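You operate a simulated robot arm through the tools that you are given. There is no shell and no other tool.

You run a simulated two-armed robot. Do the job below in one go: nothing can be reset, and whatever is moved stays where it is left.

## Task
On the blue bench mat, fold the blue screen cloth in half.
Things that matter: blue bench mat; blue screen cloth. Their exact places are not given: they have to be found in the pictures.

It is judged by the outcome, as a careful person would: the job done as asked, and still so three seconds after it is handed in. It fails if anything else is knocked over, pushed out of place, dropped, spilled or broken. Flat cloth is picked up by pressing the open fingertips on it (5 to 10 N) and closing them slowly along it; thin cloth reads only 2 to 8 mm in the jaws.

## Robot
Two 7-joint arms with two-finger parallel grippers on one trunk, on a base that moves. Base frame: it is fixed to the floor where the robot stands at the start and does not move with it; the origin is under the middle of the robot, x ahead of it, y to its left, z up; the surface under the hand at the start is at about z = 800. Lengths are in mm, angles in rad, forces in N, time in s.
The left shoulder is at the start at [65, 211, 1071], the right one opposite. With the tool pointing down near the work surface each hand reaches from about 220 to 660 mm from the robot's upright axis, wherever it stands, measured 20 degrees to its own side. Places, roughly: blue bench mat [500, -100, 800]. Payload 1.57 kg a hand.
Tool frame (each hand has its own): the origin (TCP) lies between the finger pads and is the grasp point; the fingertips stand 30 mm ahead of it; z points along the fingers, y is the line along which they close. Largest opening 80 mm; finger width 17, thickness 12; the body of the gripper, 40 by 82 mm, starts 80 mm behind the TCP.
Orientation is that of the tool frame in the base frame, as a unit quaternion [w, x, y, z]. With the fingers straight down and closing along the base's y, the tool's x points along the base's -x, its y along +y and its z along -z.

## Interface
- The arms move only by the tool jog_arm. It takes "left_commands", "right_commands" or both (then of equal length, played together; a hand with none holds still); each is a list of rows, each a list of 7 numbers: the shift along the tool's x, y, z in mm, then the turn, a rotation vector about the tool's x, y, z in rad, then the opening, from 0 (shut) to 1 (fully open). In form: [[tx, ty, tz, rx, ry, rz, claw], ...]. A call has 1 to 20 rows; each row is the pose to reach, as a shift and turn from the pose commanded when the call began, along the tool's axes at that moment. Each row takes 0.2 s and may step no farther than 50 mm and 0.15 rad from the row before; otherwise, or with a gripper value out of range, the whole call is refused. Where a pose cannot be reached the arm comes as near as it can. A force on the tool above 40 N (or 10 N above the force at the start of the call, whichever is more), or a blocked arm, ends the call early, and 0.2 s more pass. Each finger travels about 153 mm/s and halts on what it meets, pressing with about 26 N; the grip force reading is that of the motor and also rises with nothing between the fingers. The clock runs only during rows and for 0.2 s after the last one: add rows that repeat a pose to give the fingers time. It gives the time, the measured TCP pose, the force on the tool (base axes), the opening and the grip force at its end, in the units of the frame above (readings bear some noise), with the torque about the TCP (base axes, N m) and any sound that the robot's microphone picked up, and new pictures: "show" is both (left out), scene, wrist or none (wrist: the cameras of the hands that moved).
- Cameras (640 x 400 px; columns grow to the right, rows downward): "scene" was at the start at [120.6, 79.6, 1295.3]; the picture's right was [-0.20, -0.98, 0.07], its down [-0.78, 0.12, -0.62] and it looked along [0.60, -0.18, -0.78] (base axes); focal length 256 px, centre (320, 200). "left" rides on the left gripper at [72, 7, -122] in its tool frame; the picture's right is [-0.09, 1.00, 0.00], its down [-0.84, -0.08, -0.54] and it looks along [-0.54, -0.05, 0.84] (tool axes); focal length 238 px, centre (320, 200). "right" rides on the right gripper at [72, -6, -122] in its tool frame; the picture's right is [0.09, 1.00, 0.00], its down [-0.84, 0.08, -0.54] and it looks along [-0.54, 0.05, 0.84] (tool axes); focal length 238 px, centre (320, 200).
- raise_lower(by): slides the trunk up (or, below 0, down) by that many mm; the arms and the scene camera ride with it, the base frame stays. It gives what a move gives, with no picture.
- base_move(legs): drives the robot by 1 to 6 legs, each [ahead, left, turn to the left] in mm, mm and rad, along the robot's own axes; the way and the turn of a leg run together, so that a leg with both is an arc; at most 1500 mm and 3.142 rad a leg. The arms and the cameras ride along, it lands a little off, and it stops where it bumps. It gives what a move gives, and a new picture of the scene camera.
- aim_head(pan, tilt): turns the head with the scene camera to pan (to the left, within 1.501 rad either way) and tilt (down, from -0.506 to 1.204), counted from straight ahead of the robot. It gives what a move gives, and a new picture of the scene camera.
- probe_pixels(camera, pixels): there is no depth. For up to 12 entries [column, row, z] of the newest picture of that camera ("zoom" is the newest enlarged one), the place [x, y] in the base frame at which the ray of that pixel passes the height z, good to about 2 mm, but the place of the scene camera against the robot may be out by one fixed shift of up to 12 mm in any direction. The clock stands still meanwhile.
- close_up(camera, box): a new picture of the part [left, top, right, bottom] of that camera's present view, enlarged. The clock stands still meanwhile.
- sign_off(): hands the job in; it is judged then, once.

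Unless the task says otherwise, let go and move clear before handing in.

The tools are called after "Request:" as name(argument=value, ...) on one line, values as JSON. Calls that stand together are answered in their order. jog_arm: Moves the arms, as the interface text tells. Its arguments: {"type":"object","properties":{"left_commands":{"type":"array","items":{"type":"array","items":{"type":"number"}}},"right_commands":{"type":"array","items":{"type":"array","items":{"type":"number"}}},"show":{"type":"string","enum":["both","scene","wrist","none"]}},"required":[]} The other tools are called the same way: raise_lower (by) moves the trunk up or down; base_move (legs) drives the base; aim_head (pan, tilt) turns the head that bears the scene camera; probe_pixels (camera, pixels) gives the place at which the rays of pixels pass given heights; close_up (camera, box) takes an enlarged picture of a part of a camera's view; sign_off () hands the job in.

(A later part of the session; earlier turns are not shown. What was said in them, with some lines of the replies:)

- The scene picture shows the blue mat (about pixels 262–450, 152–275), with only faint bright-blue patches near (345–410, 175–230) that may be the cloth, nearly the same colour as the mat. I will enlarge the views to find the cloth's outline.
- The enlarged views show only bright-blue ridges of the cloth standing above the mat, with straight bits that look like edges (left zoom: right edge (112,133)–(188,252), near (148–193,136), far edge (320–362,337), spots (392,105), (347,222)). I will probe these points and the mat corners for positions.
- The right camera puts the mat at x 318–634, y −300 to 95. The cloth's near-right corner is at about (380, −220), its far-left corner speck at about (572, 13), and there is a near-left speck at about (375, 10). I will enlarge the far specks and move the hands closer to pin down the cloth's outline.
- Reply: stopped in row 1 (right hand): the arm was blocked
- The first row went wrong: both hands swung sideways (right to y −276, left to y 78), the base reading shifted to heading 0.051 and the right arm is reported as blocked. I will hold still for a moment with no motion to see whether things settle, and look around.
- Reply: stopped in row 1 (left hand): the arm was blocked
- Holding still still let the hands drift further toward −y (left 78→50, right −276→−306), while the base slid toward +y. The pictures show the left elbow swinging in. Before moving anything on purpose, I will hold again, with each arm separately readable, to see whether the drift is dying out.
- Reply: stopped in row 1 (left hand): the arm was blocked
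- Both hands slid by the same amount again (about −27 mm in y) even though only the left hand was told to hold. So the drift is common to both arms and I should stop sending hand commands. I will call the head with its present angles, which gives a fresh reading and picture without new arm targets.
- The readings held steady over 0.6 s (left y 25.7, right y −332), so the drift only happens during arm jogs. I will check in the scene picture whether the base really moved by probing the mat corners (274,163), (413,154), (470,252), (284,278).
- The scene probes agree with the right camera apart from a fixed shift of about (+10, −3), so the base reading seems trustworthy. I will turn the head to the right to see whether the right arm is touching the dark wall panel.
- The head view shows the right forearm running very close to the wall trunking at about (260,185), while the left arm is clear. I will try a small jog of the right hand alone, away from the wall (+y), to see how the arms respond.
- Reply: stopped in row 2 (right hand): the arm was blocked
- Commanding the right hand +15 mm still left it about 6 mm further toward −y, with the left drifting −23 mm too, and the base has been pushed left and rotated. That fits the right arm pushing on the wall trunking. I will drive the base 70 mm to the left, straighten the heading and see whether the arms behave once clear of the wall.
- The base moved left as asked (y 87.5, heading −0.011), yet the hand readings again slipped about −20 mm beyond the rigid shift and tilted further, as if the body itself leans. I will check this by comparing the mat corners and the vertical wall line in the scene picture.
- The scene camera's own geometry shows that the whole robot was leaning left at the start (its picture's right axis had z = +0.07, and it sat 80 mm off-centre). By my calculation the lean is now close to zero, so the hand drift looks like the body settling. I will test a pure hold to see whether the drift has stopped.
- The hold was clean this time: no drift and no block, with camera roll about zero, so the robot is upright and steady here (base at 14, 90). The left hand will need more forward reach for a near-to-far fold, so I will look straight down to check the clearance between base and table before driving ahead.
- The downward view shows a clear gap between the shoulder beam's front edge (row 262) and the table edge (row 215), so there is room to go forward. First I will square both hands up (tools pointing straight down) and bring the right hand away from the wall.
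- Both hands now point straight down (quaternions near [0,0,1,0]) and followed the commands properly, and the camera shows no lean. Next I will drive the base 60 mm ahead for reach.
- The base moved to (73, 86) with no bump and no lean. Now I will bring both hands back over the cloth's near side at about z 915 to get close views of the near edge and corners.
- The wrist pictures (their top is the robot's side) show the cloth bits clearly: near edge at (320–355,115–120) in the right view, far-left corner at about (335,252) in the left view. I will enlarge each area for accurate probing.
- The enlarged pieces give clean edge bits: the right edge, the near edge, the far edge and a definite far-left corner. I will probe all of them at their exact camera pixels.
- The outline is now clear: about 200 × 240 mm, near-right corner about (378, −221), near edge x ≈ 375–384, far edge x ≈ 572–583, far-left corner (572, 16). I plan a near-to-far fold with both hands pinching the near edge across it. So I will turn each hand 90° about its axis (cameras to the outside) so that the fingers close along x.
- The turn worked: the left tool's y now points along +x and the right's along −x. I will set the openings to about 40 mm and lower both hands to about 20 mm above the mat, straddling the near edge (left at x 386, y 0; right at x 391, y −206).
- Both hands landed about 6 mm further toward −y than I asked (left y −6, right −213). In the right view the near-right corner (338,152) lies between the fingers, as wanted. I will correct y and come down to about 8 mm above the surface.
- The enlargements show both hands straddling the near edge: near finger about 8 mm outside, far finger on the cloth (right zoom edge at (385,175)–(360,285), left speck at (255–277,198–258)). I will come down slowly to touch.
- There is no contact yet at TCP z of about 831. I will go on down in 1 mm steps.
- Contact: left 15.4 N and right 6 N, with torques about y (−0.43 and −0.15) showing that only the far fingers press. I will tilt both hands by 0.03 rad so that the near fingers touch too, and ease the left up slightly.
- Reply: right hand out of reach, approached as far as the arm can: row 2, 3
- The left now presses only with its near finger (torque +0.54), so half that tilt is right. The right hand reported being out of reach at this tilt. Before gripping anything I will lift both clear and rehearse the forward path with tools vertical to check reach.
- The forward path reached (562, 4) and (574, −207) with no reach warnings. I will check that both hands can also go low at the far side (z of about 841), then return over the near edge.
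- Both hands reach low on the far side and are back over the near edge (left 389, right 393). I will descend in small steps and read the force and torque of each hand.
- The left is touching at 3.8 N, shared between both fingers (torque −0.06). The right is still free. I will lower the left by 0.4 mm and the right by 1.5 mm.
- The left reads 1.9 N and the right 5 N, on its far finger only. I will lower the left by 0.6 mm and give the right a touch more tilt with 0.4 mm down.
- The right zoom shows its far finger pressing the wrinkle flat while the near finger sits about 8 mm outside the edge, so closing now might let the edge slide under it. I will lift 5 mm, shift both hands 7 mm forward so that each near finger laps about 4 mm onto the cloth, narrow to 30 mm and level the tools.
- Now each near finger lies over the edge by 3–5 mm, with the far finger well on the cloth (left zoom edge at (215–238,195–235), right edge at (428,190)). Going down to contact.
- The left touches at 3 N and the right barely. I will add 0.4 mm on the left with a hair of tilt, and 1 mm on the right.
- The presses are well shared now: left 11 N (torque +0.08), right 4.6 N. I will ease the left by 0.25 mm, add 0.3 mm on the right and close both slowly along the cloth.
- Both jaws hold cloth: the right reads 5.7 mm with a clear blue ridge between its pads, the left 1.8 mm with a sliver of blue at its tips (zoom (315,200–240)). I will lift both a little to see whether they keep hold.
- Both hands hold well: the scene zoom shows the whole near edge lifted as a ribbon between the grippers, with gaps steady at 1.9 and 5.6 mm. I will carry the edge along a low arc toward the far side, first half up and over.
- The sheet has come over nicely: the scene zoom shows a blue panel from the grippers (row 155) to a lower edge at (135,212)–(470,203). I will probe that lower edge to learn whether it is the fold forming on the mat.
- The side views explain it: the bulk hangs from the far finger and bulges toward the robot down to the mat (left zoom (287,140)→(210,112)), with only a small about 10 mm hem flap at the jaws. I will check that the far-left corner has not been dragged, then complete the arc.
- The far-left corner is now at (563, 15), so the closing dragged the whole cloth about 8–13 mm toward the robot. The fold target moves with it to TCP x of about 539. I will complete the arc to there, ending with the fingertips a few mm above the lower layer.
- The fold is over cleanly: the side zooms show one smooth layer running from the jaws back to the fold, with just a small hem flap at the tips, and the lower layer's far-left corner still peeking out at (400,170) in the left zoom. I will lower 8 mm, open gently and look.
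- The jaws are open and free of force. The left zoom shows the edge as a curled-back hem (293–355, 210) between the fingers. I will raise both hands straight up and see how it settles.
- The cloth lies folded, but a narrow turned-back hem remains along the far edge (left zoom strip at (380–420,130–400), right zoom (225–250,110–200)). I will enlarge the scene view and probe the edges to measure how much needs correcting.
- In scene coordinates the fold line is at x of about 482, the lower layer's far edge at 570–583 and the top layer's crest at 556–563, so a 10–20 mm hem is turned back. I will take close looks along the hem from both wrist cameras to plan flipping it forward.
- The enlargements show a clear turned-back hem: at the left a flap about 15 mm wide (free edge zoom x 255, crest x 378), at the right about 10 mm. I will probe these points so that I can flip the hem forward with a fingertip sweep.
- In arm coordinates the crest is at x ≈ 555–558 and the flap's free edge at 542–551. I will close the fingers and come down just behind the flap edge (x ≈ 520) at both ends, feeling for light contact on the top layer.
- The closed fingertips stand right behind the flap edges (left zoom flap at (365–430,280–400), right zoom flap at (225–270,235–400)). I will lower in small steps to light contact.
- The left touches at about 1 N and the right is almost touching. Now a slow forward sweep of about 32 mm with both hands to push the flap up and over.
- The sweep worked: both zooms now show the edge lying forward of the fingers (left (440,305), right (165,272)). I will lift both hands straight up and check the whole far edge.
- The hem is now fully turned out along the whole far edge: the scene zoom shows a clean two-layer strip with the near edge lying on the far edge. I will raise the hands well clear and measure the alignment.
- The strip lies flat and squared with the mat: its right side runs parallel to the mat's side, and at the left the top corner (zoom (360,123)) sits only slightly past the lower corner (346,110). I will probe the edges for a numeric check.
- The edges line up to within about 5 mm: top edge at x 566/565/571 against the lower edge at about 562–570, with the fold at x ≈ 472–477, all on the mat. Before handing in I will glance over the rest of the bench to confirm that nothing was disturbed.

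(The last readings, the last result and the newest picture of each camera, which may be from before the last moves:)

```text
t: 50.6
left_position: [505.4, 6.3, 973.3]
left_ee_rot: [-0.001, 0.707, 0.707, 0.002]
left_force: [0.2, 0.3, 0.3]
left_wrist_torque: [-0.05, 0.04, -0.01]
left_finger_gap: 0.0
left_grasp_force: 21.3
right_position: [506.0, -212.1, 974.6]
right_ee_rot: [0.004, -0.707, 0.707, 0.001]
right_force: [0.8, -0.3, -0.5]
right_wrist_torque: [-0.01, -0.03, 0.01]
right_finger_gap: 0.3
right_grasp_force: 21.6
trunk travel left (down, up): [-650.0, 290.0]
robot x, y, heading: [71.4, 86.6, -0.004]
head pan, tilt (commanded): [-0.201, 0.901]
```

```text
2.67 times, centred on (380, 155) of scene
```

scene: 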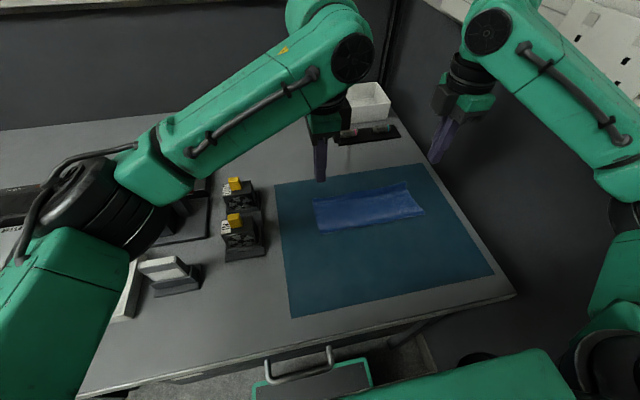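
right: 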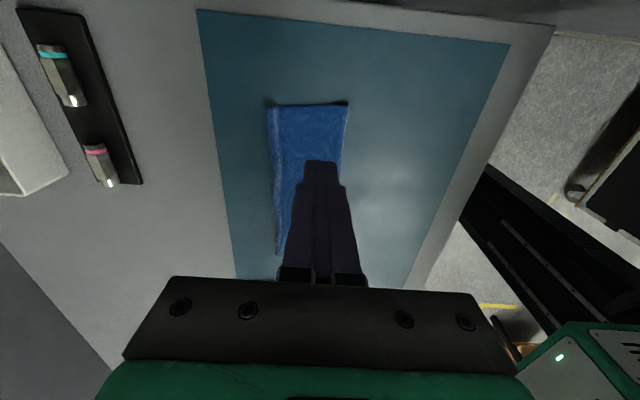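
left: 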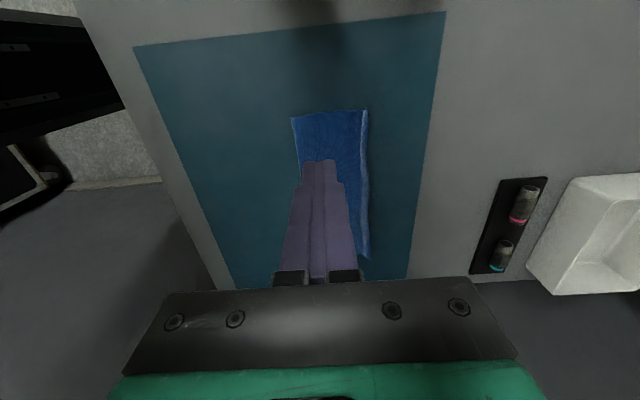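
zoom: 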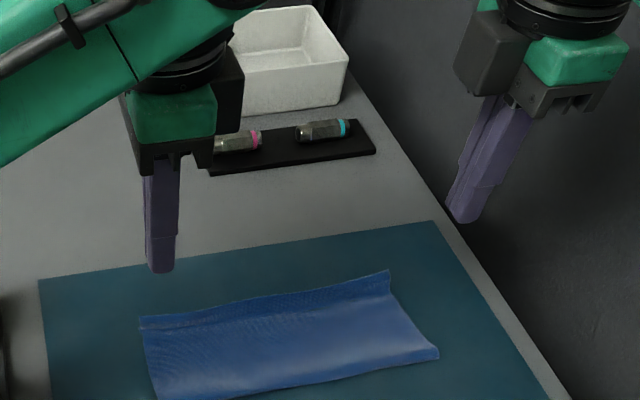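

The last views show the cloth lying folded in half on the mat. Both hands are clear, and the tray, pens and boxes are where they were. I am handing the job in.

Request:
sign_off()

```text
The job is handed in.
```

The blue screen cloth is folded in half on the blue bench mat, near edge laid over far edge. Both hands have let go and are about 170 mm above the mat.

- **Alignment:** by the wrist-camera probes, the top edge lies within about 5 mm of the lower layer's far edge where I could measure it. At the far right the lower corner is hidden, so that end is an estimate.
- **Shape:** the folded strip is about 95 mm by 240 mm. It still has a soft bulge along the fold and a slight ridge near the far edge where the cloth was pinched.
- **Hem:** after release, a narrow hem was turned back along the far edge. I swept it forward with closed fingertips and it now lies out flat.
- **Surroundings:** the bench items I could see in the last pictures were where they started.
- **Robot:** in the first few moves both arms drifted sideways and some commands were reported as blocked. It stopped after I drove the base about 65 mm to the left. I also drove it about 60 mm forward for reach, so the base now stands at roughly x 71, y 87.
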